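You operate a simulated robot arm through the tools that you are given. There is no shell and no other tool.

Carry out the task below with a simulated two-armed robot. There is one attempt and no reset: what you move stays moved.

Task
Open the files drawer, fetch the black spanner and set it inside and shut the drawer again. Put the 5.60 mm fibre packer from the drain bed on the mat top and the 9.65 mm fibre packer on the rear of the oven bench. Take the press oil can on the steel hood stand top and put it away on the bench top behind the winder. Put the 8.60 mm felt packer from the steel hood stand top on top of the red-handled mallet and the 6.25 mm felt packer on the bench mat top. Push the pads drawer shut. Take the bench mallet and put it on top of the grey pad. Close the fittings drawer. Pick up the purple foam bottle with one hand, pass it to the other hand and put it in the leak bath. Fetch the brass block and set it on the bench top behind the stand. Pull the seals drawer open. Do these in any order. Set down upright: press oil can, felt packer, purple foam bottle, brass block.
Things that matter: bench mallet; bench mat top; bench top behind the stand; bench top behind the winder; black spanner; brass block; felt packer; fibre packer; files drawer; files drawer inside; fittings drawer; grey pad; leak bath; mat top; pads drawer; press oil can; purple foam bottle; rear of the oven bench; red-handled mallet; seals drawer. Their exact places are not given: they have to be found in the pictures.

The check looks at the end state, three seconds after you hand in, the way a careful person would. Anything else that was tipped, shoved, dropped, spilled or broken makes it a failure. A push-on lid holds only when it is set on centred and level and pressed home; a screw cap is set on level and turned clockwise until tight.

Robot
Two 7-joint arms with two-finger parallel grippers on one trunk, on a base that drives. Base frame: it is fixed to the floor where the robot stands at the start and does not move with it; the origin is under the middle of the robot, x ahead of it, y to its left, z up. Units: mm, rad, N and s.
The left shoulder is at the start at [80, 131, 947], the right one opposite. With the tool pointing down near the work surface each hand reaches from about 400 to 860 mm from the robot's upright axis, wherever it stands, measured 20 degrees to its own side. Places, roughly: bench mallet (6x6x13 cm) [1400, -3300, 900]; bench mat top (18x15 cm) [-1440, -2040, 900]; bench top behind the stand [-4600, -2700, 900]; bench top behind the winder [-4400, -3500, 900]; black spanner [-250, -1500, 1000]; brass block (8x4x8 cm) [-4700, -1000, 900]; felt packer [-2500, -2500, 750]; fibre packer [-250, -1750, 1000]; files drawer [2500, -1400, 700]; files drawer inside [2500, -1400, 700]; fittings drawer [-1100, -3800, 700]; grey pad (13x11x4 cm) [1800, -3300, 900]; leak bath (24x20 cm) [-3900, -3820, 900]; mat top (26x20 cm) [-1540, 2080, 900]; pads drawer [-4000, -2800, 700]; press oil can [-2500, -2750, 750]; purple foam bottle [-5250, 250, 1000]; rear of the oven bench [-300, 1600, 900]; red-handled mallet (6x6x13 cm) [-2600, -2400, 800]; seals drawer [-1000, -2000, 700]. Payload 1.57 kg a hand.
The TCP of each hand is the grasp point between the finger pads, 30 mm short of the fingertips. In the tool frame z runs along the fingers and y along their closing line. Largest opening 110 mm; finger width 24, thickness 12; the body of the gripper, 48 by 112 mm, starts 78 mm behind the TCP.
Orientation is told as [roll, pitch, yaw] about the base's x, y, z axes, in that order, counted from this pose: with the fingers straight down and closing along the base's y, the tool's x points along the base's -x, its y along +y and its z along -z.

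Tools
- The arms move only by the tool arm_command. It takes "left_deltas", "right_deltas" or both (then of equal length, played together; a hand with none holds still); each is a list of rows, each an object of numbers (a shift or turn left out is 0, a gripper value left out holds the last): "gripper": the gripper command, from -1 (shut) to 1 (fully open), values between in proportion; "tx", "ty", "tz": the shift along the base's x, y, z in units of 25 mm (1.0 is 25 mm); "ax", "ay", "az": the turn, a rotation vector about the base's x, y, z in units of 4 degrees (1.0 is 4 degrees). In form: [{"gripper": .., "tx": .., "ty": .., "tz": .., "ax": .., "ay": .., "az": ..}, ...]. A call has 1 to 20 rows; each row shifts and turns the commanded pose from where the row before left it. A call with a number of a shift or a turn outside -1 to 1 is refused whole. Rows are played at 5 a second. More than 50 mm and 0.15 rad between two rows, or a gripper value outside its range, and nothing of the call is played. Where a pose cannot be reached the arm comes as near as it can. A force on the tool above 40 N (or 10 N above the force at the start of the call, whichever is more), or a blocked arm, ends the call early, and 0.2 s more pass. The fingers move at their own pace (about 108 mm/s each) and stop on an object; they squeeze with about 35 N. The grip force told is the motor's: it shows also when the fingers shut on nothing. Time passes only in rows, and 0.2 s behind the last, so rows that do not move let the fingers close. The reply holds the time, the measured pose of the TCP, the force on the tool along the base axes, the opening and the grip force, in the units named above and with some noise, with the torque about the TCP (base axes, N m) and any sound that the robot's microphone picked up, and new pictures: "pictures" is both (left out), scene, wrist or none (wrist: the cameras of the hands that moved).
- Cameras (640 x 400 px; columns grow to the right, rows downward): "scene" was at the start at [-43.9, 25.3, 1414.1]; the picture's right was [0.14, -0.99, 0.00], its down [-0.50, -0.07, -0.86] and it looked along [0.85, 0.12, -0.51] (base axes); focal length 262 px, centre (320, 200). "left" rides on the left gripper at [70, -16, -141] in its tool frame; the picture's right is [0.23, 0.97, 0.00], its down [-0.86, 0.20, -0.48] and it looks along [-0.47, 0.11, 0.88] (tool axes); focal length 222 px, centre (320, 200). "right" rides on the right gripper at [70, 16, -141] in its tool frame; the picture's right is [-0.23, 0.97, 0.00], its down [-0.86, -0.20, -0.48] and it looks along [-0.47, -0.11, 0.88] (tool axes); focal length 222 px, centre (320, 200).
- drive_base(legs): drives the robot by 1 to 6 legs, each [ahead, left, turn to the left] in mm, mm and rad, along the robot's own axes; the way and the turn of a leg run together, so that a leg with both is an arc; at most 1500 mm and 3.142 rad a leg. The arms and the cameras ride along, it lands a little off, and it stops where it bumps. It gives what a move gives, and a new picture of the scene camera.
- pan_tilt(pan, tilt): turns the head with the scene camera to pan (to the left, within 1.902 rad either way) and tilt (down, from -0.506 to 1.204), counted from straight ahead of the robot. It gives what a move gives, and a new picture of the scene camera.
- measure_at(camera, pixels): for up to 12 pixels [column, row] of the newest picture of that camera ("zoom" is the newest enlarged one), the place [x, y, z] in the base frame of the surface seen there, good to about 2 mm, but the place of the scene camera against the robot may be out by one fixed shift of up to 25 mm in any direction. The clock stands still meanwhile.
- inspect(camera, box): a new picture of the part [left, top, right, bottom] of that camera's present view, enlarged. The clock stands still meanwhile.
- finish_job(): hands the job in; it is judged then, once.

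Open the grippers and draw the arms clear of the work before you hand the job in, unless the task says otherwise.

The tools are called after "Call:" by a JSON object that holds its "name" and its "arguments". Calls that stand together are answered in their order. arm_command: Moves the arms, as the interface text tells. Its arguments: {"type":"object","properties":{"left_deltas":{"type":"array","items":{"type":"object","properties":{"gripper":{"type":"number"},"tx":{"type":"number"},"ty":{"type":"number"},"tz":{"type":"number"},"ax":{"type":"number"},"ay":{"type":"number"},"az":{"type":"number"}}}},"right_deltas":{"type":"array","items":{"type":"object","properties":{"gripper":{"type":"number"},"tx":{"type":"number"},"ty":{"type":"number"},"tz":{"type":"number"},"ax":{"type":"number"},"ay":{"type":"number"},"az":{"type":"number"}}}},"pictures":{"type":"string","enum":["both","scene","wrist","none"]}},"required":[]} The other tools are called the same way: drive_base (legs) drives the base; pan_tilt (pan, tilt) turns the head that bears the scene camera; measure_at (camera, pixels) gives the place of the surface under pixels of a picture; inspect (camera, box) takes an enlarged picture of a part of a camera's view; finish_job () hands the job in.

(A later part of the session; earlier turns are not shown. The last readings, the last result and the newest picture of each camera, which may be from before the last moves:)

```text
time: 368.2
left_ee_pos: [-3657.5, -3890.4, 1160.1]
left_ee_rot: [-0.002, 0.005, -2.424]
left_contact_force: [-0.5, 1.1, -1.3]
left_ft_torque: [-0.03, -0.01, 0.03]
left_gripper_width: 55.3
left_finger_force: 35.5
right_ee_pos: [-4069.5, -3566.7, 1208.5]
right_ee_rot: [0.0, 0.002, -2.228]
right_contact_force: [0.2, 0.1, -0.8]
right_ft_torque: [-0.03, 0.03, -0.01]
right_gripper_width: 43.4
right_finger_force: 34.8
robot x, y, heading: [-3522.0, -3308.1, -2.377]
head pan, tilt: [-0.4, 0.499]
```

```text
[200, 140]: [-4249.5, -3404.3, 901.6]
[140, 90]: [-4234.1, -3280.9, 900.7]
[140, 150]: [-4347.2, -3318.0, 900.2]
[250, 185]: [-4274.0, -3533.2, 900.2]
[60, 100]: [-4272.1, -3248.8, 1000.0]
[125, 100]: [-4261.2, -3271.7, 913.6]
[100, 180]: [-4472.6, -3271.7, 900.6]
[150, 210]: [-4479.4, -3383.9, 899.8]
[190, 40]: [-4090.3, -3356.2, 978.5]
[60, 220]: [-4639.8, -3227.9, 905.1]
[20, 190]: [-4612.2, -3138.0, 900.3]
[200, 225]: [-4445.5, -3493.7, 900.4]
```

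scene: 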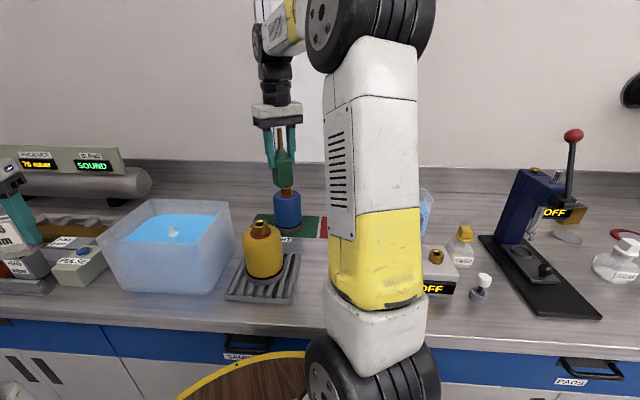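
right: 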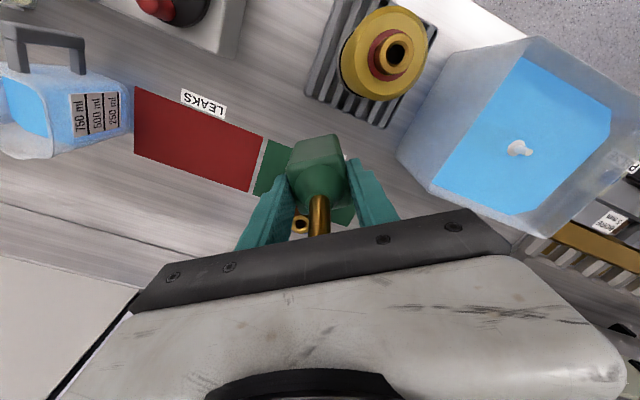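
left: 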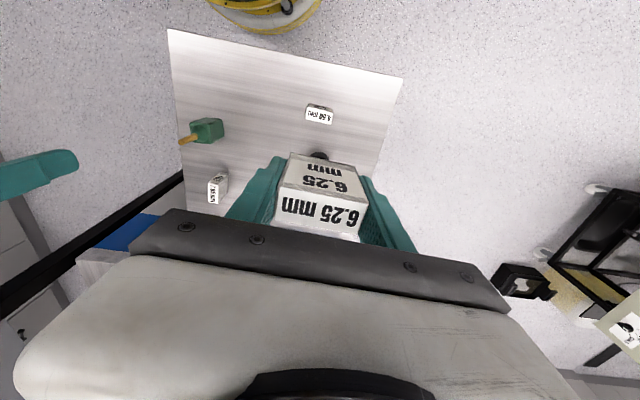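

The free bench patch around (-4400,-3500) lies behind the winder and red plate. I nudge the base slightly closer and move the can toward it.

Call:
{"name": "drive_base", "arguments": {"legs": [[16, -8, 0]]}}

Call:
{"name": "arm_command", "arguments": {"right_deltas": [{"tx": -0.9, "ty": 0.22}, {"tx": -0.9, "ty": 0.22}, {"tx": -0.9, "ty": 0.22}, {"tx": -0.9, "ty": 0.22}, {"tx": -0.9, "ty": 0.22}, {"tx": -0.9, "ty": 0.22}, {"tx": -0.9, "ty": 0.22}, {"tx": -0.9, "ty": 0.22}, {"tx": -0.9, "ty": 0.22}, {"tx": -0.9, "ty": 0.22, "tz": -0.5}, {"tz": -1}, {"tz": -1}]}}

```text
time: 369.0
left_ee_pos: [-3675.6, -3895.7, 1161.2]
left_ee_rot: [-0.001, 0.006, -2.426]
left_contact_force: [0.8, -0.4, -1.3]
left_ft_torque: [0.01, 0.01, 0.0]
left_gripper_width: 55.4
left_finger_force: 35.2
right_ee_pos: [-4087.3, -3572.6, 1209.3]
right_ee_rot: [-0.002, 0.0, -2.229]
right_contact_force: [-0.3, -0.4, -2.2]
right_ft_torque: [-0.04, 0.02, 0.0]
right_gripper_width: 43.3
right_finger_force: 35.2
robot x, y, heading: [-3540.6, -3314.9, -2.379]
head pan, tilt: [-0.4, 0.499]
```

scene: 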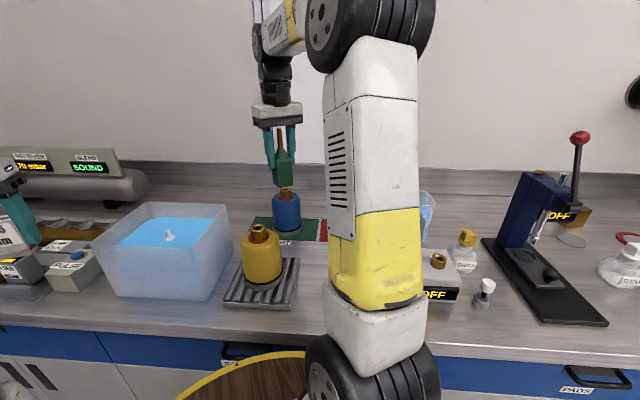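

```text
time: 371.6
left_ee_pos: [-3676.2, -3894.7, 1161.2]
left_ee_rot: [-0.001, 0.005, -2.425]
left_contact_force: [0.3, -0.5, -1.4]
left_ft_torque: [0.02, -0.02, -0.02]
left_gripper_width: 55.2
left_finger_force: 35.1
right_ee_pos: [-4312.2, -3515.6, 1146.7]
right_ee_rot: [-0.001, 0.001, -2.229]
right_contact_force: [0.3, -0.3, -2.0]
right_ft_torque: [0.01, -0.03, -0.01]
right_gripper_width: 43.3
right_finger_force: 35.3
robot x, y, heading: [-3539.5, -3313.4, -2.377]
head pan, tilt: [-0.4, 0.499]
```

scene: 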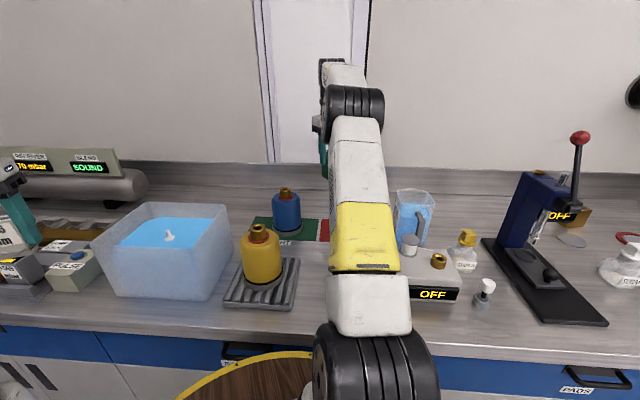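
right: 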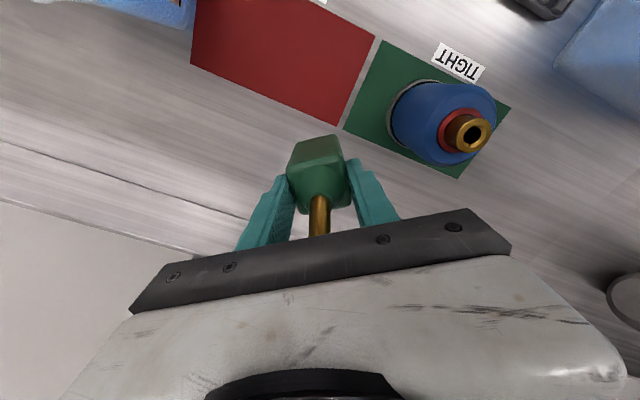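

Clear bench below. I lower and extend toward (-4395,-3498).

Call:
{"name": "arm_command", "arguments": {"right_deltas": [{"tz": -1, "tx": -0.3}, {"tz": -1, "tx": -0.4, "ty": 0.1}, {"tz": -1, "tx": -0.5, "ty": 0.1}, {"tz": -1, "tx": -0.6, "ty": 0.15}, {"tz": -0.6, "tx": -0.7, "ty": 0.15}, {"tx": -0.7, "ty": 0.1}, {"tx": 0}], "pictures": "wrist"}}

```text
time: 373.2
left_ee_pos: [-3674.9, -3895.1, 1161.6]
left_ee_rot: [-0.001, 0.006, -2.425]
left_contact_force: [-0.6, -0.4, -1.4]
left_ft_torque: [0.01, 0.0, 0.01]
left_gripper_width: 55.1
left_finger_force: 35.4
right_ee_pos: [-4383.6, -3500.1, 1028.1]
right_ee_rot: [0.0, 0.002, -2.227]
right_contact_force: [-0.1, 0.2, -1.2]
right_ft_torque: [-0.01, 0.02, 0.02]
right_gripper_width: 43.3
right_finger_force: 35.0
right hand out of reach, approached as far as the arm can: row 6
robot x, y, heading: [-3543.8, -3312.2, -2.379]
head pan, tilt: [-0.4, 0.499]
```

right: 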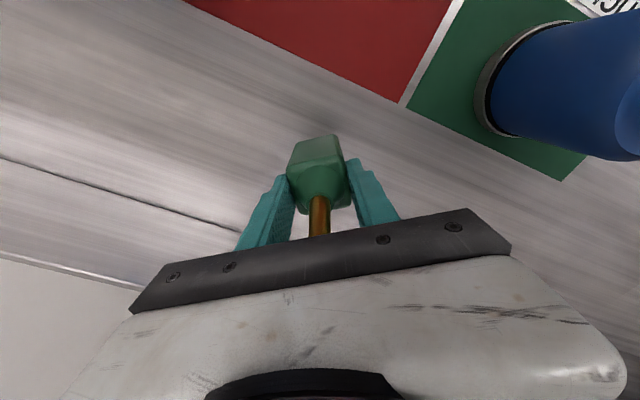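

At (-4384,-3500). I lower to near contact, then step.

Call:
{"name": "arm_command", "arguments": {"right_deltas": [{"tz": -0.8}, {"tz": -0.8, "tx": -0.15}, {"tz": -0.1}, {"tz": 0}], "pictures": "none"}}

Call:
{"name": "arm_command", "arguments": {"right_deltas": [{"tz": -0.05}, {"tz": 0}], "pictures": "none"}}

Call:
{"name": "arm_command", "arguments": {"right_deltas": [{"tz": -0.05}, {"tz": 0}], "pictures": "none"}}

```text
time: 374.2
left_ee_pos: [-3674.9, -3896.1, 1160.6]
left_ee_rot: [-0.002, 0.007, -2.423]
left_contact_force: [0.1, 0.9, -1.2]
left_ft_torque: [-0.01, 0.02, 0.02]
left_gripper_width: 55.2
left_finger_force: 35.0
right_ee_pos: [-4388.4, -3500.3, 985.9]
right_ee_rot: [0.0, 0.001, -2.228]
right_contact_force: [0.1, -0.3, -1.8]
right_ft_torque: [-0.04, 0.01, -0.02]
right_gripper_width: 43.1
right_finger_force: 35.3
robot x, y, heading: [-3540.0, -3315.0, -2.371]
head pan, tilt: [-0.4, 0.499]
```

```text
time: 374.8
left_ee_pos: [-3674.3, -3895.9, 1161.2]
left_ee_rot: [-0.002, 0.005, -2.425]
left_contact_force: [0.0, 0.2, -1.4]
left_ft_torque: [-0.03, -0.04, -0.01]
left_gripper_width: 55.3
left_finger_force: 35.2
right_ee_pos: [-4388.4, -3500.1, 985.4]
right_ee_rot: [0.001, 0.002, -2.229]
right_contact_force: [-0.1, -0.1, -1.4]
right_ft_torque: [0.0, 0.01, 0.0]
right_gripper_width: 43.4
right_finger_force: 34.8
robot x, y, heading: [-3542.0, -3313.5, -2.375]
head pan, tilt: [-0.4, 0.499]
```

```text
time: 375.4
left_ee_pos: [-3675.8, -3895.9, 1161.0]
left_ee_rot: [-0.001, 0.006, -2.426]
left_contact_force: [0.6, -0.1, -0.5]
left_ft_torque: [-0.01, 0.03, 0.02]
left_gripper_width: 55.5
left_finger_force: 34.8
right_ee_pos: [-4387.8, -3499.4, 984.4]
right_ee_rot: [0.0, 0.002, -2.228]
right_contact_force: [0.3, -0.2, -1.8]
right_ft_torque: [-0.02, -0.03, -0.05]
right_gripper_width: 43.5
right_finger_force: 34.3
robot x, y, heading: [-3541.8, -3313.7, -2.374]
head pan, tilt: [-0.4, 0.499]
```

Call:
{"name": "arm_command", "arguments": {"right_deltas": [{"tz": -0.08}, {"tz": 0}], "pictures": "none"}}

Call:
{"name": "arm_command", "arguments": {"right_deltas": [{"tz": -0.05}, {"tz": 0}], "pictures": "none"}}

```text
time: 376.0
left_ee_pos: [-3673.7, -3895.7, 1160.8]
left_ee_rot: [-0.002, 0.006, -2.425]
left_contact_force: [0.3, -0.6, -1.0]
left_ft_torque: [0.0, 0.02, -0.01]
left_gripper_width: 55.4
left_finger_force: 35.1
right_ee_pos: [-4388.1, -3500.0, 982.8]
right_ee_rot: [-0.001, 0.002, -2.229]
right_contact_force: [-1.0, -0.5, -1.9]
right_ft_torque: [0.01, -0.01, -0.02]
right_gripper_width: 43.3
right_finger_force: 35.2
robot x, y, heading: [-3541.3, -3312.6, -2.377]
head pan, tilt: [-0.4, 0.499]
```

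```text
time: 376.6
left_ee_pos: [-3675.8, -3895.8, 1160.9]
left_ee_rot: [-0.002, 0.005, -2.425]
left_contact_force: [0.4, 0.2, -0.5]
left_ft_torque: [0.01, -0.02, 0.01]
left_gripper_width: 55.3
left_finger_force: 34.9
right_ee_pos: [-4388.4, -3499.2, 982.1]
right_ee_rot: [0.001, 0.002, -2.228]
right_contact_force: [0.7, 0.0, -1.0]
right_ft_torque: [0.02, -0.03, 0.01]
right_gripper_width: 43.4
right_finger_force: 34.6
robot x, y, heading: [-3539.2, -3311.5, -2.372]
head pan, tilt: [-0.4, 0.499]
```

Call:
{"name": "arm_command", "arguments": {"right_deltas": [{"tz": -0.05}, {"tz": 0}], "pictures": "none"}}

Call:
{"name": "arm_command", "arguments": {"right_deltas": [{"tz": -0.04}, {"tz": 0}], "pictures": "none"}}

```text
time: 377.2
left_ee_pos: [-3675.2, -3894.6, 1161.0]
left_ee_rot: [-0.001, 0.006, -2.424]
left_contact_force: [0.2, -0.1, 0.0]
left_ft_torque: [0.0, -0.04, 0.0]
left_gripper_width: 55.1
left_finger_force: 34.9
right_ee_pos: [-4388.6, -3500.6, 981.6]
right_ee_rot: [0.0, 0.0, -2.228]
right_contact_force: [2.4, -0.7, 6.2]
right_ft_torque: [0.03, -0.19, 0.03]
right_gripper_width: 43.6
right_finger_force: 35.2
robot x, y, heading: [-3538.9, -3316.6, -2.375]
head pan, tilt: [-0.4, 0.499]
```

```text
time: 377.8
left_ee_pos: [-3674.6, -3895.5, 1161.8]
left_ee_rot: [-0.001, 0.002, -2.424]
left_contact_force: [-0.1, 0.1, -0.8]
left_ft_torque: [0.01, 0.0, 0.01]
left_gripper_width: 55.4
left_finger_force: 34.6
right_ee_pos: [-4387.9, -3500.7, 980.3]
right_ee_rot: [-0.001, -0.002, -2.228]
right_contact_force: [3.6, 1.4, 19.7]
right_ft_torque: [0.25, -0.54, 0.0]
right_gripper_width: 43.5
right_finger_force: 34.9
robot x, y, heading: [-3541.2, -3318.1, -2.374]
head pan, tilt: [-0.4, 0.499]
```

Contact. I ease up 1 mm, open gently, and rise straight up above the spout before withdrawing.

Call:
{"name": "arm_command", "arguments": {"right_deltas": [{"tz": 0.04}, {"gripper": 0.0}, {"gripper": 0.2}, {"gripper": 0.2}, {"tz": 0.5}, {"tz": 1}, {"tz": 1}, {"tz": 1, "tx": 0.1}, {"tz": 1, "tx": 0.2}, {"tz": 1, "tx": 0.4}]}}

```text
time: 380.0
left_ee_pos: [-3675.4, -3894.5, 1162.0]
left_ee_rot: [-0.001, 0.004, -2.424]
left_contact_force: [0.6, 0.5, -0.6]
left_ft_torque: [0.04, 0.01, -0.01]
left_gripper_width: 55.3
left_finger_force: 34.6
right_ee_pos: [-4360.2, -3495.5, 1112.4]
right_ee_rot: [0.001, 0.002, -2.228]
right_contact_force: [0.4, -0.6, -0.6]
right_ft_torque: [0.01, 0.01, -0.02]
right_gripper_width: 66.4
right_finger_force: 0.1
right hand out of reach, approached as far as the arm can: row 7, 8
robot x, y, heading: [-3541.4, -3313.3, -2.376]
head pan, tilt: [-0.4, 0.499]
```

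scene: 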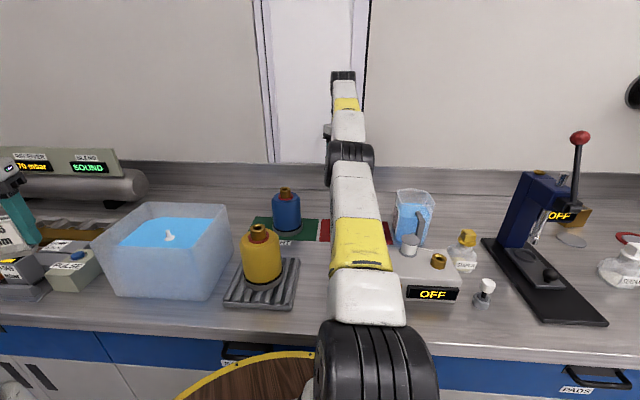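
right: 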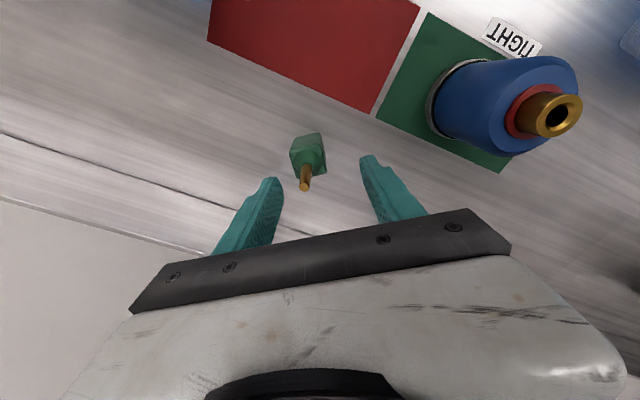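

The can stands upright behind the winder. I bring the right hand up and back.

Call:
{"name": "arm_command", "arguments": {"right_deltas": [{"tz": 1, "tx": 0.5, "ty": -0.05}, {"tz": 1, "tx": 0.7, "ty": -0.1}, {"tz": 1, "tx": 0.9, "ty": -0.2}, {"tz": 0.9, "tx": 0.9, "ty": -0.2}, {"tx": 0.9, "ty": -0.2}, {"tx": 0.9, "ty": -0.2}, {"tx": 0.9, "ty": -0.2}, {"tx": 0.9, "ty": -0.2}, {"tx": 0.9, "ty": -0.2}, {"tx": 0.9, "ty": -0.2}, {"tx": 0.9, "ty": -0.2}, {"tx": 0.9, "ty": -0.2}, {"tx": 0.9, "ty": -0.2}], "pictures": "none"}}

Call:
{"name": "drive_base", "arguments": {"legs": [[-250, 110, 0]]}}

Call:
{"name": "pan_tilt", "arguments": {"pan": -0.1, "tilt": 0.45}}

```text
time: 382.8
left_ee_pos: [-3674.3, -3895.9, 1160.9]
left_ee_rot: [-0.001, 0.005, -2.425]
left_contact_force: [-0.8, -0.1, -0.8]
left_ft_torque: [0.01, 0.03, 0.01]
left_gripper_width: 55.2
left_finger_force: 34.8
right_ee_pos: [-4083.3, -3556.0, 1212.7]
right_ee_rot: [-0.001, 0.001, -2.229]
right_contact_force: [0.2, -0.2, -0.2]
right_ft_torque: [-0.01, 0.02, -0.02]
right_gripper_width: 65.5
right_finger_force: 0.1
robot x, y, heading: [-3544.0, -3315.9, -2.378]
head pan, tilt: [-0.4, 0.499]
```

```text
time: 384.7
left_ee_pos: [-3420.1, -3803.6, 1160.8]
left_ee_rot: [-0.002, 0.005, -2.425]
left_contact_force: [0.0, -0.5, -0.5]
left_ft_torque: [0.01, -0.03, 0.0]
left_gripper_width: 55.2
left_finger_force: 34.9
right_ee_pos: [-3827.0, -3463.1, 1212.2]
right_ee_rot: [0.0, 0.001, -2.233]
right_contact_force: [0.4, -0.7, 0.5]
right_ft_torque: [0.0, -0.01, 0.02]
right_gripper_width: 66.1
right_finger_force: 0.0
robot x, y, heading: [-3286.1, -3224.0, -2.379]
head pan, tilt: [-0.4, 0.499]
```

scene: 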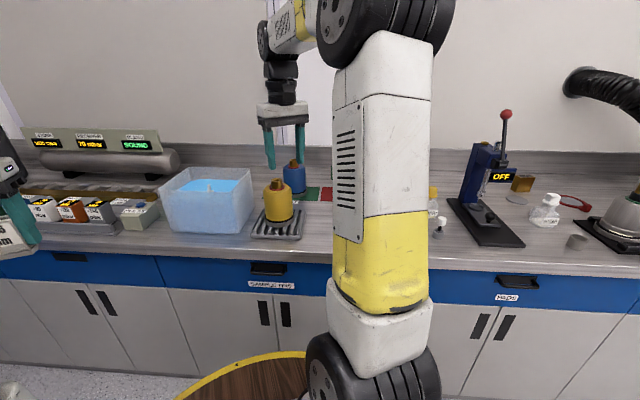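

```text
time: 385.5
left_ee_pos: [-3420.0, -3803.3, 1160.9]
left_ee_rot: [-0.001, 0.005, -2.426]
left_contact_force: [0.4, 0.1, -0.2]
left_ft_torque: [-0.01, 0.02, 0.0]
left_gripper_width: 55.4
left_finger_force: 34.8
right_ee_pos: [-3826.9, -3462.1, 1212.5]
right_ee_rot: [0.002, 0.0, -2.234]
right_contact_force: [0.7, 0.5, -0.2]
right_ft_torque: [-0.05, 0.0, 0.0]
right_gripper_width: 66.0
right_finger_force: 0.1
robot x, y, heading: [-3284.9, -3222.9, -2.378]
head pan, tilt: [-0.099, 0.45]
```

scene: 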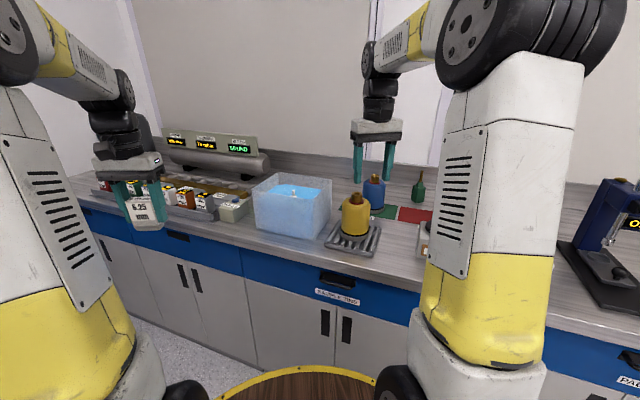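

The oil can stands free behind the winder. Next the fittings drawer: I turn to face the south bench and move along the corridor behind the tool board.

Call:
{"name": "drive_base", "arguments": {"legs": [[0, 0, 1.101], [380, 0, 0], [0, 900, 0]]}}

Call:
{"name": "pan_tilt", "arguments": {"pan": 0.5, "tilt": 0.45}}

```text
time: 395.0
left_ee_pos: [-1857.5, -3703.1, 1161.2]
left_ee_rot: [-0.002, 0.005, -1.315]
left_contact_force: [0.3, 0.1, -0.4]
left_ft_torque: [-0.03, -0.02, -0.01]
left_gripper_width: 55.3
left_finger_force: 35.4
right_ee_pos: [-2344.3, -3917.0, 1212.0]
right_ee_rot: [0.002, 0.0, -1.122]
right_contact_force: [0.4, -0.7, -0.7]
right_ft_torque: [-0.03, 0.04, -0.02]
right_gripper_width: 66.0
right_finger_force: 0.0
robot x, y, heading: [-2318.4, -3325.3, -1.265]
head pan, tilt: [-0.099, 0.45]
```

scene: 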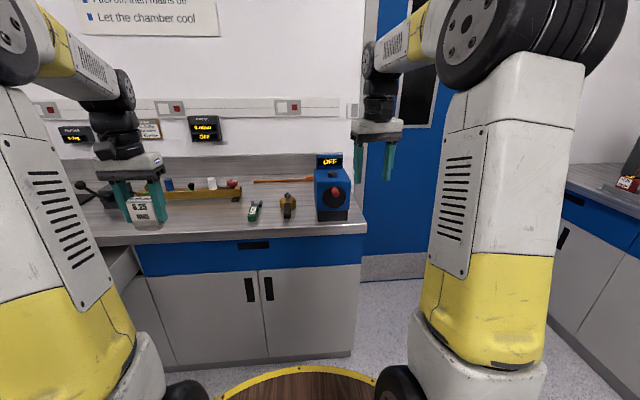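

```text
time: 396.0
left_ee_pos: [-1856.6, -3703.5, 1161.4]
left_ee_rot: [-0.002, 0.005, -1.315]
left_contact_force: [-0.3, -0.2, -1.2]
left_ft_torque: [0.0, 0.01, 0.03]
left_gripper_width: 55.5
left_finger_force: 35.1
right_ee_pos: [-2344.2, -3916.2, 1212.8]
right_ee_rot: [0.001, 0.002, -1.121]
right_contact_force: [-0.1, 0.5, -0.2]
right_ft_torque: [-0.01, -0.02, 0.03]
right_gripper_width: 66.0
right_finger_force: 0.0
robot x, y, heading: [-2317.5, -3321.9, -1.264]
head pan, tilt: [0.499, 0.45]
```

scene: 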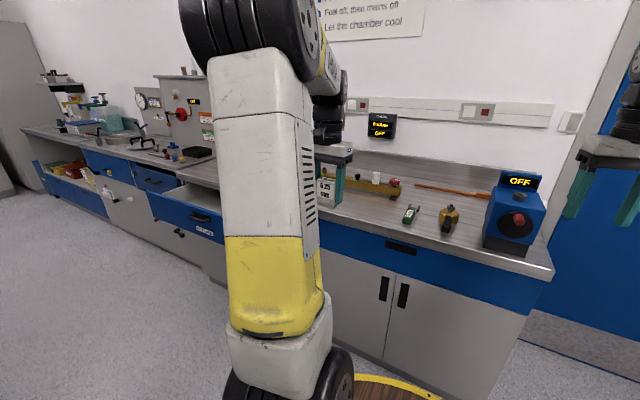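

The open fittings drawer is at (190,215). I measure it and the bench face.

Call:
{"name": "measure_at", "arguments": {"camera": "scene", "pixels": [[200, 230], [160, 205], [218, 225], [190, 185], [120, 225], [155, 180], [340, 245], [60, 190], [180, 160], [100, 165]]}}

Call:
{"name": "inspect", "arguments": {"camera": "scene", "box": [20, 60, 240, 260]}}

```text
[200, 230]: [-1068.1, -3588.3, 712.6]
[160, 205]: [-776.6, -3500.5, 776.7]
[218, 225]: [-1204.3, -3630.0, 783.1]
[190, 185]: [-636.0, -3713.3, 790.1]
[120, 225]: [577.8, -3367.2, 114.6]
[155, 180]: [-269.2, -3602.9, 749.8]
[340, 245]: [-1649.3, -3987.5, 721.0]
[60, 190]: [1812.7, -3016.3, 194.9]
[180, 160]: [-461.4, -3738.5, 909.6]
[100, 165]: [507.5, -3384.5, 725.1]
```

```text
2.00 times, centred on (130, 160) of scene
```

zoom: 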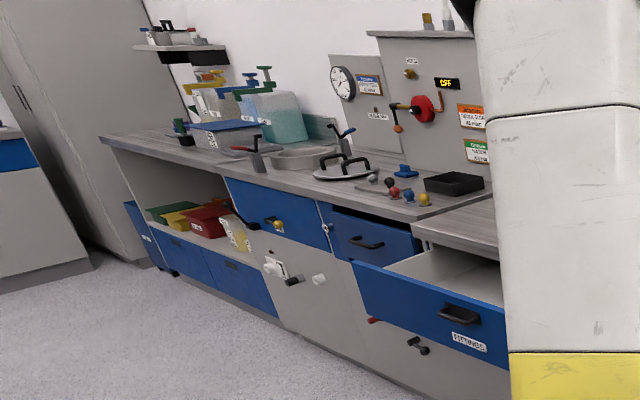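

The fittings drawer face is at v≈-3125, closed plane v≈-3338 (213 mm open). I slide left to stand before it.

Call:
{"name": "drive_base", "arguments": {"legs": [[0, 1215, -0.012]]}}

Call:
{"name": "pan_tilt", "arguments": {"pan": 0.0, "tilt": 0.55}}

```text
time: 402.2
left_ee_pos: [-699.9, -3358.4, 1160.3]
left_ee_rot: [0.0, 0.008, -1.332]
left_contact_force: [-0.1, -0.6, -0.8]
left_ft_torque: [0.02, -0.01, 0.05]
left_gripper_width: 55.1
left_finger_force: 35.0
right_ee_pos: [-1189.5, -3562.7, 1212.8]
right_ee_rot: [0.001, 0.002, -1.138]
right_contact_force: [-0.2, -0.2, -0.5]
right_ft_torque: [0.0, -0.02, -0.04]
right_gripper_width: 66.1
right_finger_force: 0.1
robot x, y, heading: [-1150.9, -2972.8, -1.286]
head pan, tilt: [0.499, 0.45]
```

scene: 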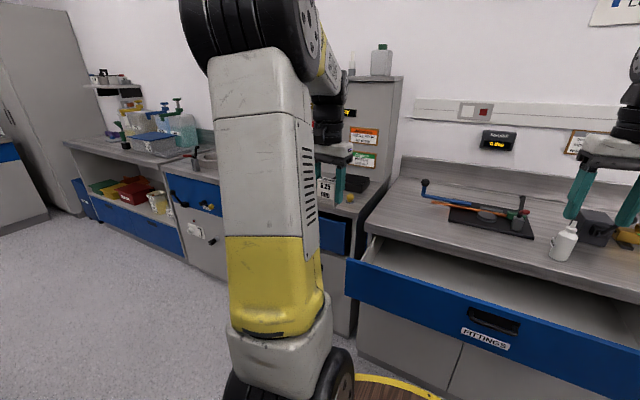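

```text
time: 403.1
left_ee_pos: [-699.4, -3358.3, 1162.5]
left_ee_rot: [-0.002, 0.006, -1.333]
left_contact_force: [-0.4, -0.3, 0.4]
left_ft_torque: [-0.03, 0.01, 0.02]
left_gripper_width: 55.2
left_finger_force: 35.1
right_ee_pos: [-1188.6, -3562.3, 1213.2]
right_ee_rot: [0.0, 0.002, -1.139]
right_contact_force: [-0.6, -0.8, -0.5]
right_ft_torque: [0.02, 0.02, -0.03]
right_gripper_width: 65.9
right_finger_force: 0.1
robot x, y, heading: [-1151.3, -2969.0, -1.286]
head pan, tilt: [0.0, 0.55]
```

scene: 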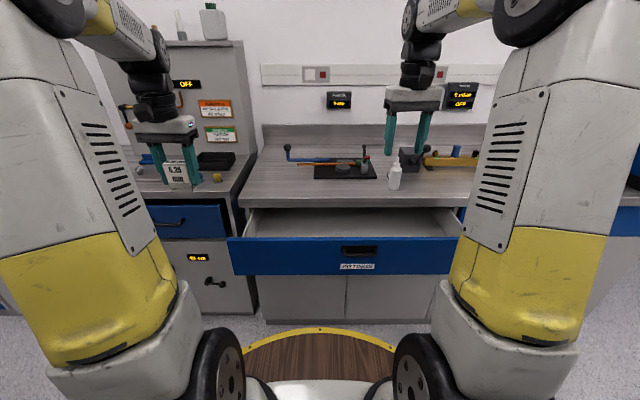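

I measure the drawer front.

Call:
{"name": "measure_at", "arguments": {"camera": "scene", "pixels": [[357, 267], [359, 252], [300, 260], [410, 265], [235, 260], [345, 240], [440, 265], [300, 280]]}}

```text
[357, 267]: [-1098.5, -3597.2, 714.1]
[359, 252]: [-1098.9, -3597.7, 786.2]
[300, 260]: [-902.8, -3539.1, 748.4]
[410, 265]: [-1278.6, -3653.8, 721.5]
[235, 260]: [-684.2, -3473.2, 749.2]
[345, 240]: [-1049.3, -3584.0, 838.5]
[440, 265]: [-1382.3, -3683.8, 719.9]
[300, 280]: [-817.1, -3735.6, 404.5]
```

I close the right gripper, tilt it 60° forward and lower it in front of the drawer's middle, below the handle.

Call:
{"name": "arm_command", "arguments": {"right_deltas": [{"gripper": -1, "az": -1, "tz": -0.97, "tx": 0.3, "ty": 0.17}, {"az": -1, "tz": -0.97, "tx": 0.3, "ty": 0.17}, {"tz": -0.97, "tx": 0.12, "ty": 0.067, "ax": -0.957, "ay": -0.29}, {"tz": -0.97, "tx": 0.12, "ty": 0.067, "ax": -0.957, "ay": -0.29}, {"tz": -0.97, "tx": 0.12, "ty": 0.067, "ax": -0.957, "ay": -0.29}, {"tz": -0.97, "tx": 0.12, "ty": 0.067, "ax": -0.957, "ay": -0.29}, {"tz": -0.97, "tx": 0.12, "ty": 0.067, "ax": -0.957, "ay": -0.29}, {"tz": -0.97, "tx": 0.12, "ty": 0.067, "ax": -0.957, "ay": -0.29}, {"tz": -0.97, "tx": 0.12, "ty": 0.067, "ax": -0.957, "ay": -0.29}, {"tz": -0.97, "tx": 0.12, "ty": 0.067, "ax": -0.957, "ay": -0.29}, {"tz": -0.97, "tx": 0.12, "ty": 0.067, "ax": -0.957, "ay": -0.29}, {"tz": -0.97, "tx": 0.12, "ty": 0.067, "ax": -0.957, "ay": -0.29}, {"tz": -0.97, "tx": 0.12, "ty": 0.067, "ax": -0.957, "ay": -0.29}, {"tz": -0.97, "tx": 0.12, "ty": 0.067, "ax": -0.957, "ay": -0.29}, {"tz": -0.97, "tx": 0.12, "ty": 0.067, "ax": -0.957, "ay": -0.29}, {"tz": -0.97, "tx": 0.12, "ty": 0.067, "ax": -0.957, "ay": -0.29}, {"tz": -0.97, "ax": -0.957, "ay": -0.29}, {"tz": -0.97}, {"tz": -0.97}]}}

```text
time: 407.1
left_ee_pos: [-700.6, -3358.9, 1161.3]
left_ee_rot: [-0.002, 0.004, -1.334]
left_contact_force: [-0.3, 0.6, -1.9]
left_ft_torque: [-0.02, -0.01, -0.02]
left_gripper_width: 55.0
left_finger_force: 34.8
right_ee_pos: [-1132.3, -3531.5, 752.8]
right_ee_rot: [0.0, -1.047, -1.277]
right_contact_force: [0.3, -0.8, -1.0]
right_ft_torque: [0.01, 0.01, 0.01]
right_gripper_width: 0.0
right_finger_force: 22.0
robot x, y, heading: [-1149.1, -2970.3, -1.281]
head pan, tilt: [0.0, 0.55]
```

scene: 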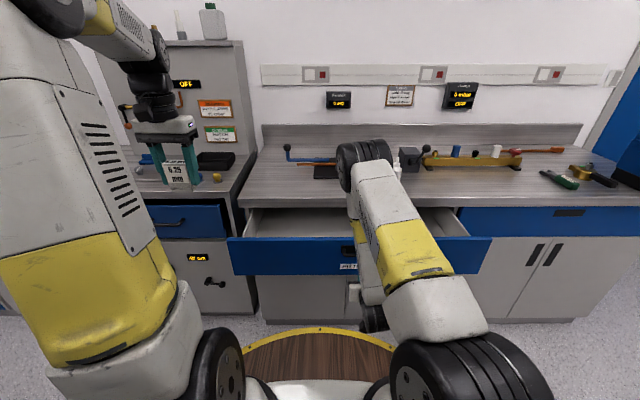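
right: 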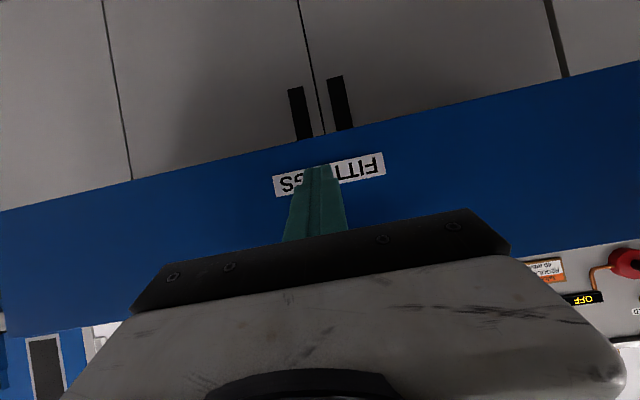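

The tips face the FITTINGS label. I push along the drawer's closing direction.

Call:
{"name": "arm_command", "arguments": {"right_deltas": [{"tx": 0.29, "ty": -0.957}, {"tx": 0.29, "ty": -0.957}, {"tx": 0.29, "ty": -0.957}, {"tx": 0.29, "ty": -0.957}, {"tx": 0.29, "ty": -0.957}, {"tx": 0.29, "ty": -0.957}, {"tx": 0.29, "ty": -0.957}, {"tx": 0.29, "ty": -0.957}, {"tx": 0.29, "ty": -0.957}], "pictures": "wrist"}}

Call:
{"name": "arm_command", "arguments": {"right_deltas": [{"tx": 0.06, "ty": -0.2}, {"tx": 0.06, "ty": -0.2}, {"tx": 0.06, "ty": -0.2}, {"tx": 0.06, "ty": -0.2}, {"tx": 0.06, "ty": -0.2}, {"tx": 0.06, "ty": -0.2}, {"tx": 0.06, "ty": -0.2}]}}

```text
time: 409.1
left_ee_pos: [-699.9, -3358.0, 1162.2]
left_ee_rot: [-0.002, 0.005, -1.335]
left_contact_force: [0.0, 1.3, -0.1]
left_ft_torque: [-0.01, -0.03, 0.03]
left_gripper_width: 55.4
left_finger_force: 34.9
right_ee_pos: [-1068.4, -3745.4, 753.3]
right_ee_rot: [0.0, -1.047, -1.278]
right_contact_force: [0.0, 0.9, -0.2]
right_ft_torque: [0.04, -0.05, -0.02]
right_gripper_width: 0.0
right_finger_force: 21.4
robot x, y, heading: [-1150.3, -2971.9, -1.284]
head pan, tilt: [0.0, 0.55]
```

right: 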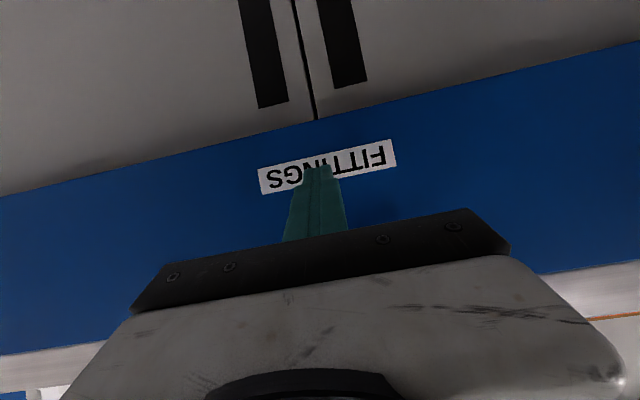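

```text
time: 410.7
left_ee_pos: [-699.5, -3359.1, 1161.3]
left_ee_rot: [-0.001, 0.006, -1.333]
left_contact_force: [0.2, -1.0, -0.5]
left_ft_torque: [0.02, 0.0, 0.01]
left_gripper_width: 55.2
left_finger_force: 34.7
right_ee_pos: [-1058.7, -3780.4, 753.3]
right_ee_rot: [-0.001, -1.048, -1.276]
right_contact_force: [-0.2, 0.6, 1.0]
right_ft_torque: [-0.02, -0.01, -0.02]
right_gripper_width: 0.0
right_finger_force: 21.6
robot x, y, heading: [-1152.0, -2970.7, -1.283]
head pan, tilt: [0.0, 0.55]
```

scene: 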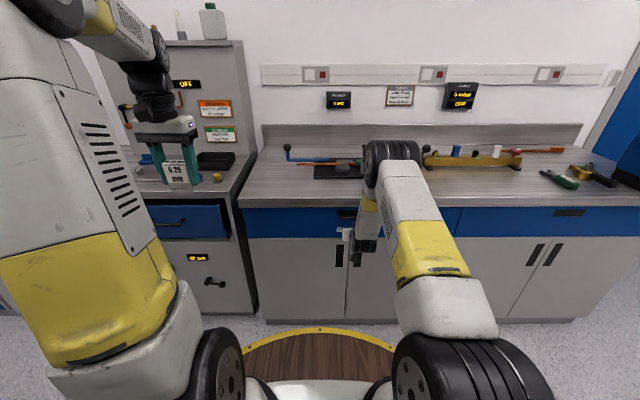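
right: 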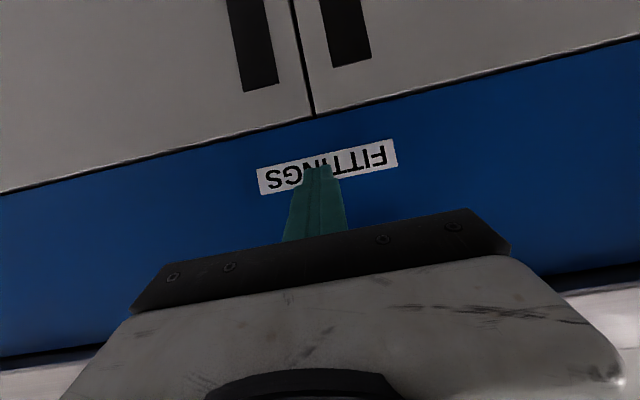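

Almost flush, no resistance yet. I continue in small steps until it stops.

Call:
{"name": "arm_command", "arguments": {"right_deltas": [{"tx": 0.06, "ty": -0.2}, {"tx": 0.06, "ty": -0.2}, {"tx": 0.06, "ty": -0.2}, {"tx": 0.06, "ty": -0.2}, {"tx": 0.06, "ty": -0.2}, {"tx": 0.06, "ty": -0.2}], "pictures": "wrist"}}

```text
time: 411.3
left_ee_pos: [-699.6, -3357.4, 1160.1]
left_ee_rot: [-0.002, 0.003, -1.333]
left_contact_force: [0.8, -0.6, -1.9]
left_ft_torque: [-0.01, -0.03, -0.03]
left_gripper_width: 55.2
left_finger_force: 35.3
right_ee_pos: [-1055.9, -3785.4, 749.1]
right_ee_rot: [0.0, -1.034, -1.279]
right_contact_force: [-0.7, 7.3, 3.5]
right_ft_torque: [-0.03, 0.04, 0.03]
right_gripper_width: 0.2
right_finger_force: 21.4
robot x, y, heading: [-1153.4, -2966.2, -1.284]
head pan, tilt: [0.0, 0.55]
stopped in row 2 (right hand): the force on the tool passed its limit at 57 N (the readings are from after the stop); the commanded pose is now the measured one
```

right: 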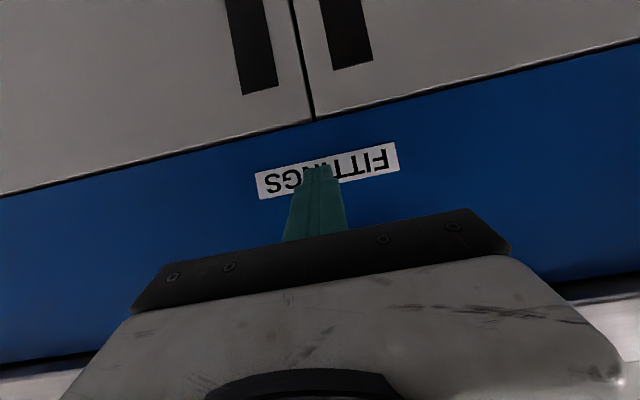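

The fittings drawer is shut. I retract the right hand and bring it upright.

Call:
{"name": "arm_command", "arguments": {"right_deltas": [{"tx": -0.29, "ty": 0.957}, {"tx": -0.29, "ty": 0.957}, {"tx": -0.29, "ty": 0.957}, {"tx": -0.29, "ty": 0.957}, {"tx": -0.29, "ty": 0.957}, {"tx": -0.29, "ty": 0.957}, {"tx": -0.29, "ty": 0.957}, {"tx": -0.29, "ty": 0.957}], "pictures": "none"}}

Call:
{"name": "arm_command", "arguments": {"right_deltas": [{"tz": 0.97, "tx": -0.1, "ax": 0.957, "ay": 0.29}, {"tz": 0.97, "tx": -0.1, "ax": 0.957, "ay": 0.29}, {"tz": 0.97, "tx": -0.1, "ax": 0.957, "ay": 0.29}, {"tz": 0.97, "tx": -0.1, "ax": 0.957, "ay": 0.29}, {"tz": 0.97, "ax": 0.957, "ay": 0.29}, {"tz": 0.97, "ax": 0.957, "ay": 0.29}, {"tz": 0.97, "ax": 0.957, "ay": 0.29}, {"tz": 0.97, "ax": 0.957, "ay": 0.29}, {"tz": 0.97, "ax": 0.957, "ay": 0.29}, {"tz": 0.97, "ax": 0.957, "ay": 0.29}, {"tz": 0.97, "ax": 0.957, "ay": 0.29}, {"tz": 0.97, "ax": 0.957, "ay": 0.29}, {"tz": 0.97, "ax": 0.957, "ay": 0.29}, {"tz": 0.97, "ax": 0.957, "ay": 0.29}, {"tz": 0.97, "ax": 0.78, "ay": 0.24}, {"tz": 0.97, "gripper": 0.7}, {"tz": 0.97}, {"tz": 0.97}]}}

```text
time: 413.1
left_ee_pos: [-699.9, -3357.8, 1160.3]
left_ee_rot: [-0.003, 0.004, -1.333]
left_contact_force: [0.4, -0.2, -1.6]
left_ft_torque: [0.01, 0.04, -0.02]
left_gripper_width: 55.4
left_finger_force: 34.8
right_ee_pos: [-1111.9, -3594.6, 749.9]
right_ee_rot: [0.003, -1.038, -1.278]
right_contact_force: [0.0, -0.1, -0.5]
right_ft_torque: [-0.02, -0.01, 0.01]
right_gripper_width: 0.1
right_finger_force: 20.8
robot x, y, heading: [-1150.0, -2969.8, -1.28]
head pan, tilt: [0.0, 0.55]
```

```text
time: 416.9
left_ee_pos: [-700.0, -3357.7, 1161.6]
left_ee_rot: [-0.001, 0.005, -1.333]
left_contact_force: [-0.5, 0.4, -0.8]
left_ft_torque: [0.03, 0.03, 0.0]
left_gripper_width: 55.3
left_finger_force: 34.8
right_ee_pos: [-1120.6, -3596.0, 1185.9]
right_ee_rot: [0.0, -0.002, -1.277]
right_contact_force: [0.5, 0.2, -0.2]
right_ft_torque: [0.03, -0.02, 0.01]
right_gripper_width: 93.7
right_finger_force: 0.0
robot x, y, heading: [-1159.2, -2972.5, -1.282]
head pan, tilt: [0.0, 0.55]
```

scene: 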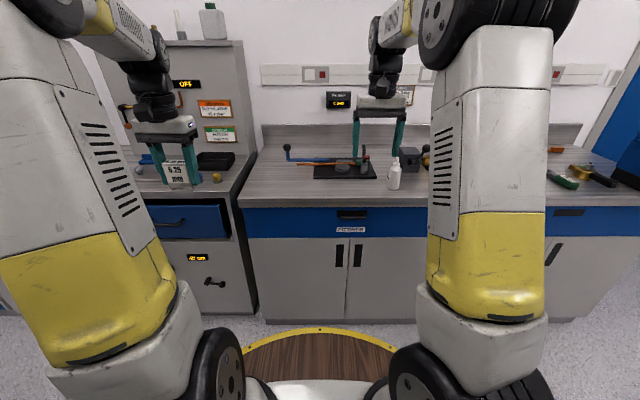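
right: 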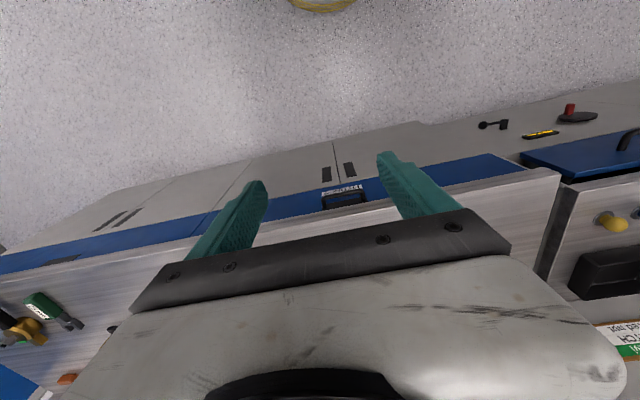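

The drawer is flush. I slide left along the south bench toward the bench mallet.

Call:
{"name": "drive_base", "arguments": {"legs": [[0, 1250, 0], [0, 1100, 0]]}}

Call:
{"name": "pan_tilt", "arguments": {"pan": 0.15, "tilt": 0.45}}

```text
time: 428.4
left_ee_pos: [1554.9, -2689.7, 1162.2]
left_ee_rot: [-0.002, 0.005, -1.331]
left_contact_force: [0.3, -0.5, -0.8]
left_ft_torque: [-0.03, -0.01, -0.02]
left_gripper_width: 55.1
left_finger_force: 34.9
right_ee_pos: [1135.2, -2928.5, 1185.7]
right_ee_rot: [0.001, 0.0, -1.276]
right_contact_force: [-0.1, 0.0, 0.0]
right_ft_torque: [0.0, 0.02, 0.01]
right_gripper_width: 93.8
right_finger_force: 0.1
robot x, y, heading: [1098.3, -2305.1, -1.283]
head pan, tilt: [0.0, 0.55]
```

scene: 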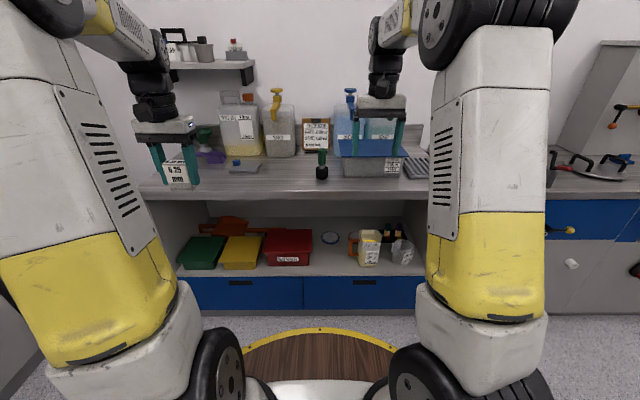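

```text
time: 429.1
left_ee_pos: [1553.6, -2690.1, 1161.6]
left_ee_rot: [-0.002, 0.005, -1.333]
left_contact_force: [0.0, -0.3, -0.5]
left_ft_torque: [-0.01, 0.01, 0.0]
left_gripper_width: 55.3
left_finger_force: 34.9
right_ee_pos: [1134.1, -2929.3, 1185.9]
right_ee_rot: [0.001, -0.001, -1.276]
right_contact_force: [0.3, 0.7, 0.1]
right_ft_torque: [-0.01, 0.01, -0.01]
right_gripper_width: 93.6
right_finger_force: 0.1
robot x, y, heading: [1101.5, -2303.7, -1.279]
head pan, tilt: [0.15, 0.45]
```

scene: 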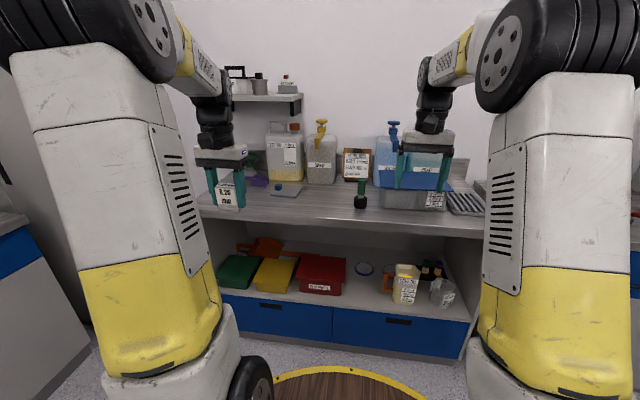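

I zoom in on the mallet (360,195) and the grey pad near (287,190).

Call:
{"name": "inspect", "arguments": {"camera": "scene", "box": [190, 120, 420, 240]}}

Call:
{"name": "measure_at", "arguments": {"camera": "scene", "pixels": [[360, 180], [360, 203], [287, 190], [278, 187], [275, 195], [298, 186], [310, 215], [258, 182], [285, 160], [360, 212]]}}

```text
2.78 times, centred on (305, 180) of scene
```

zoom: 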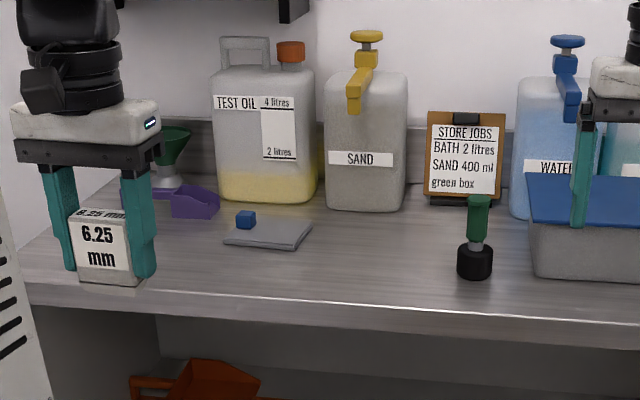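

```text
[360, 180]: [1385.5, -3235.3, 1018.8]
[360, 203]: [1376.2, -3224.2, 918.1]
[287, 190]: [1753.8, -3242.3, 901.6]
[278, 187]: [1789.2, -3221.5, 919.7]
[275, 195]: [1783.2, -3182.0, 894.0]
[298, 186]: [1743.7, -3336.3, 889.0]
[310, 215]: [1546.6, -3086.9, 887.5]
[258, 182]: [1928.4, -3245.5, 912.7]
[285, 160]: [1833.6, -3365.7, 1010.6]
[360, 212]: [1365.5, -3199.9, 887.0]
```

The mallet (green handle) is near (1380,-3235), handle top about z 1030; the grey pad is near (1757,-3242) with a small blue knob on it. I slide left and move in between.

Call:
{"name": "drive_base", "arguments": {"legs": [[0, 214, 0], [360, 0, 0]]}}

Call:
{"name": "pan_tilt", "arguments": {"pan": 0.0, "tilt": 0.5}}

```text
time: 432.7
left_ee_pos: [1862.6, -2975.8, 1161.3]
left_ee_rot: [0.0, 0.006, -1.327]
left_contact_force: [-0.8, 0.3, -0.1]
left_ft_torque: [0.01, -0.01, 0.04]
left_gripper_width: 55.6
left_finger_force: 35.2
right_ee_pos: [1444.4, -3214.5, 1186.0]
right_ee_rot: [0.0, -0.003, -1.272]
right_contact_force: [0.1, 0.1, -1.0]
right_ft_torque: [0.0, -0.03, 0.03]
right_gripper_width: 93.6
right_finger_force: 0.0
robot x, y, heading: [1407.4, -2585.9, -1.283]
head pan, tilt: [0.15, 0.45]
```

scene: 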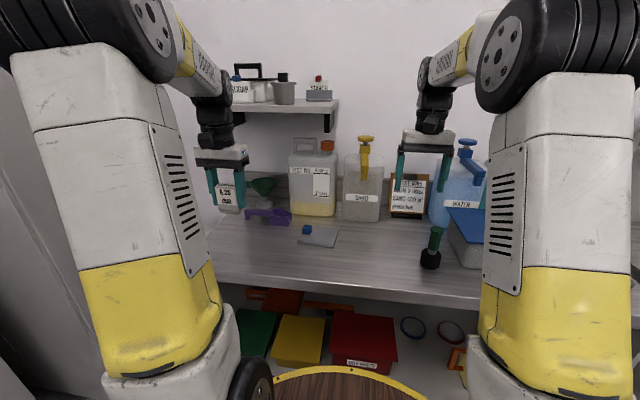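

```text
time: 433.4
left_ee_pos: [1862.9, -2975.2, 1160.9]
left_ee_rot: [-0.001, 0.007, -1.326]
left_contact_force: [-0.1, -0.2, -0.7]
left_ft_torque: [0.02, -0.02, -0.03]
left_gripper_width: 55.1
left_finger_force: 35.0
right_ee_pos: [1443.5, -3214.5, 1185.3]
right_ee_rot: [0.0, -0.001, -1.273]
right_contact_force: [0.6, -0.2, -0.6]
right_ft_torque: [-0.01, -0.01, -0.03]
right_gripper_width: 93.9
right_finger_force: 0.0
robot x, y, heading: [1406.6, -2588.8, -1.279]
head pan, tilt: [0.0, 0.499]
```

scene: 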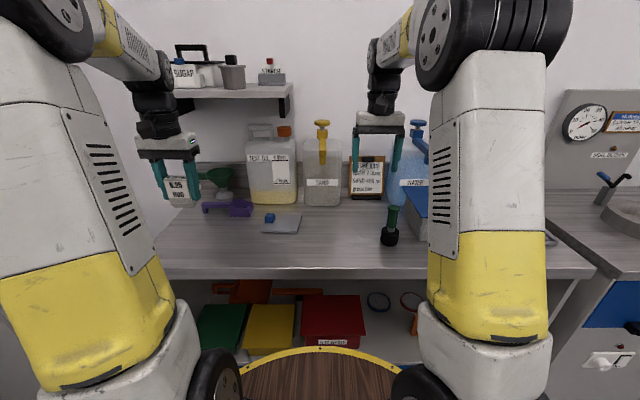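

I look through the right wrist camera at the mallet.

Call:
{"name": "arm_command", "arguments": {"right_deltas": [{"tx": -0.9, "ty": 0.0, "gripper": 0.5}, {"tx": -0.9, "ty": -0.4}, {"tx": -0.6, "ty": -0.4}], "pictures": "wrist"}}

```text
time: 434.2
left_ee_pos: [1863.0, -2973.6, 1160.4]
left_ee_rot: [-0.002, 0.004, -1.326]
left_contact_force: [-0.5, -0.6, -1.7]
left_ft_torque: [0.0, 0.03, 0.01]
left_gripper_width: 55.2
left_finger_force: 34.8
right_ee_pos: [1384.3, -3237.2, 1186.9]
right_ee_rot: [0.0, -0.004, -1.271]
right_contact_force: [0.0, -0.2, 0.0]
right_ft_torque: [-0.03, 0.0, -0.02]
right_gripper_width: 82.5
right_finger_force: 0.0
robot x, y, heading: [1407.8, -2589.1, -1.276]
head pan, tilt: [0.0, 0.499]
```

right: 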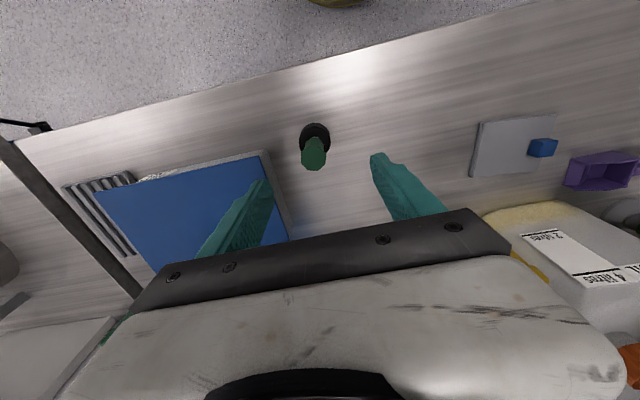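

I zoom and measure the mallet's handle top, tray edge, and the pad with its knob.

Call:
{"name": "inspect", "arguments": {"camera": "right", "box": [240, 90, 400, 210]}}

Call:
{"name": "measure_at", "arguments": {"camera": "right", "pixels": [[313, 148], [313, 165], [303, 153], [323, 153], [315, 128], [268, 160], [284, 225], [483, 126], [552, 116], [474, 174], [524, 176], [543, 147]]}}

```text
3.33 times, centred on (320, 150) of right
```

zoom: 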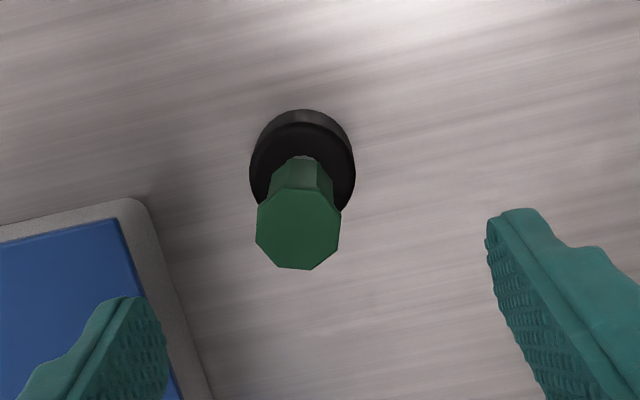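

```text
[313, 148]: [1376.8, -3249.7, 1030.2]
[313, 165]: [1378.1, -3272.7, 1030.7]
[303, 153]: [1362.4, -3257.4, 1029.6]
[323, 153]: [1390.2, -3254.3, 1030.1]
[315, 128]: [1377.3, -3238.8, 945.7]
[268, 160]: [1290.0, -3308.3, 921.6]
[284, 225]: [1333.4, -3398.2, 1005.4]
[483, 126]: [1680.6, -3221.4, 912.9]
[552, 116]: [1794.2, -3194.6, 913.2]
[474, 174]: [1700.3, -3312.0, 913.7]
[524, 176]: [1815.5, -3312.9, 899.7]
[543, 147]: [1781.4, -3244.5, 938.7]
```

Call:
{"name": "measure_at", "arguments": {"camera": "zoom", "pixels": [[275, 195], [330, 197], [257, 210], [340, 230], [307, 267], [276, 264], [338, 210], [258, 245], [298, 228], [150, 230], [165, 290]]}}

Call:
{"name": "inspect", "arguments": {"camera": "right", "box": [450, 90, 610, 210]}}

```text
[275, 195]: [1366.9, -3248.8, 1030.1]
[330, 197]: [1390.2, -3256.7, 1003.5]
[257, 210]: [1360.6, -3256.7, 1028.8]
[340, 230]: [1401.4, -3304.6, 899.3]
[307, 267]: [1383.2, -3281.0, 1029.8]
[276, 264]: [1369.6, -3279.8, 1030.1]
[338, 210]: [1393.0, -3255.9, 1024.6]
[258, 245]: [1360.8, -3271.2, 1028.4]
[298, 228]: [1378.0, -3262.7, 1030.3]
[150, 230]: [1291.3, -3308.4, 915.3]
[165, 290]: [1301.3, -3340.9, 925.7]
```

```text
3.33 times, centred on (530, 150) of right
```

zoom: 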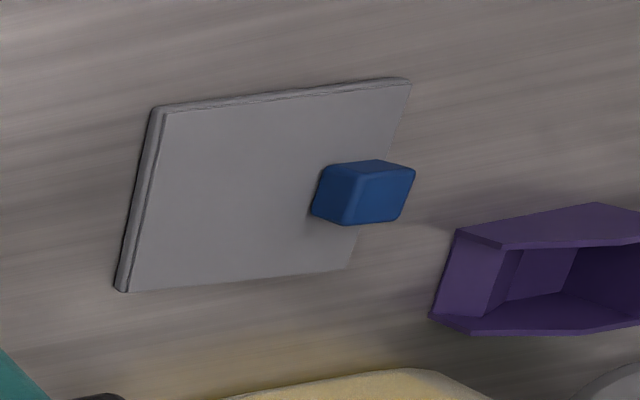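

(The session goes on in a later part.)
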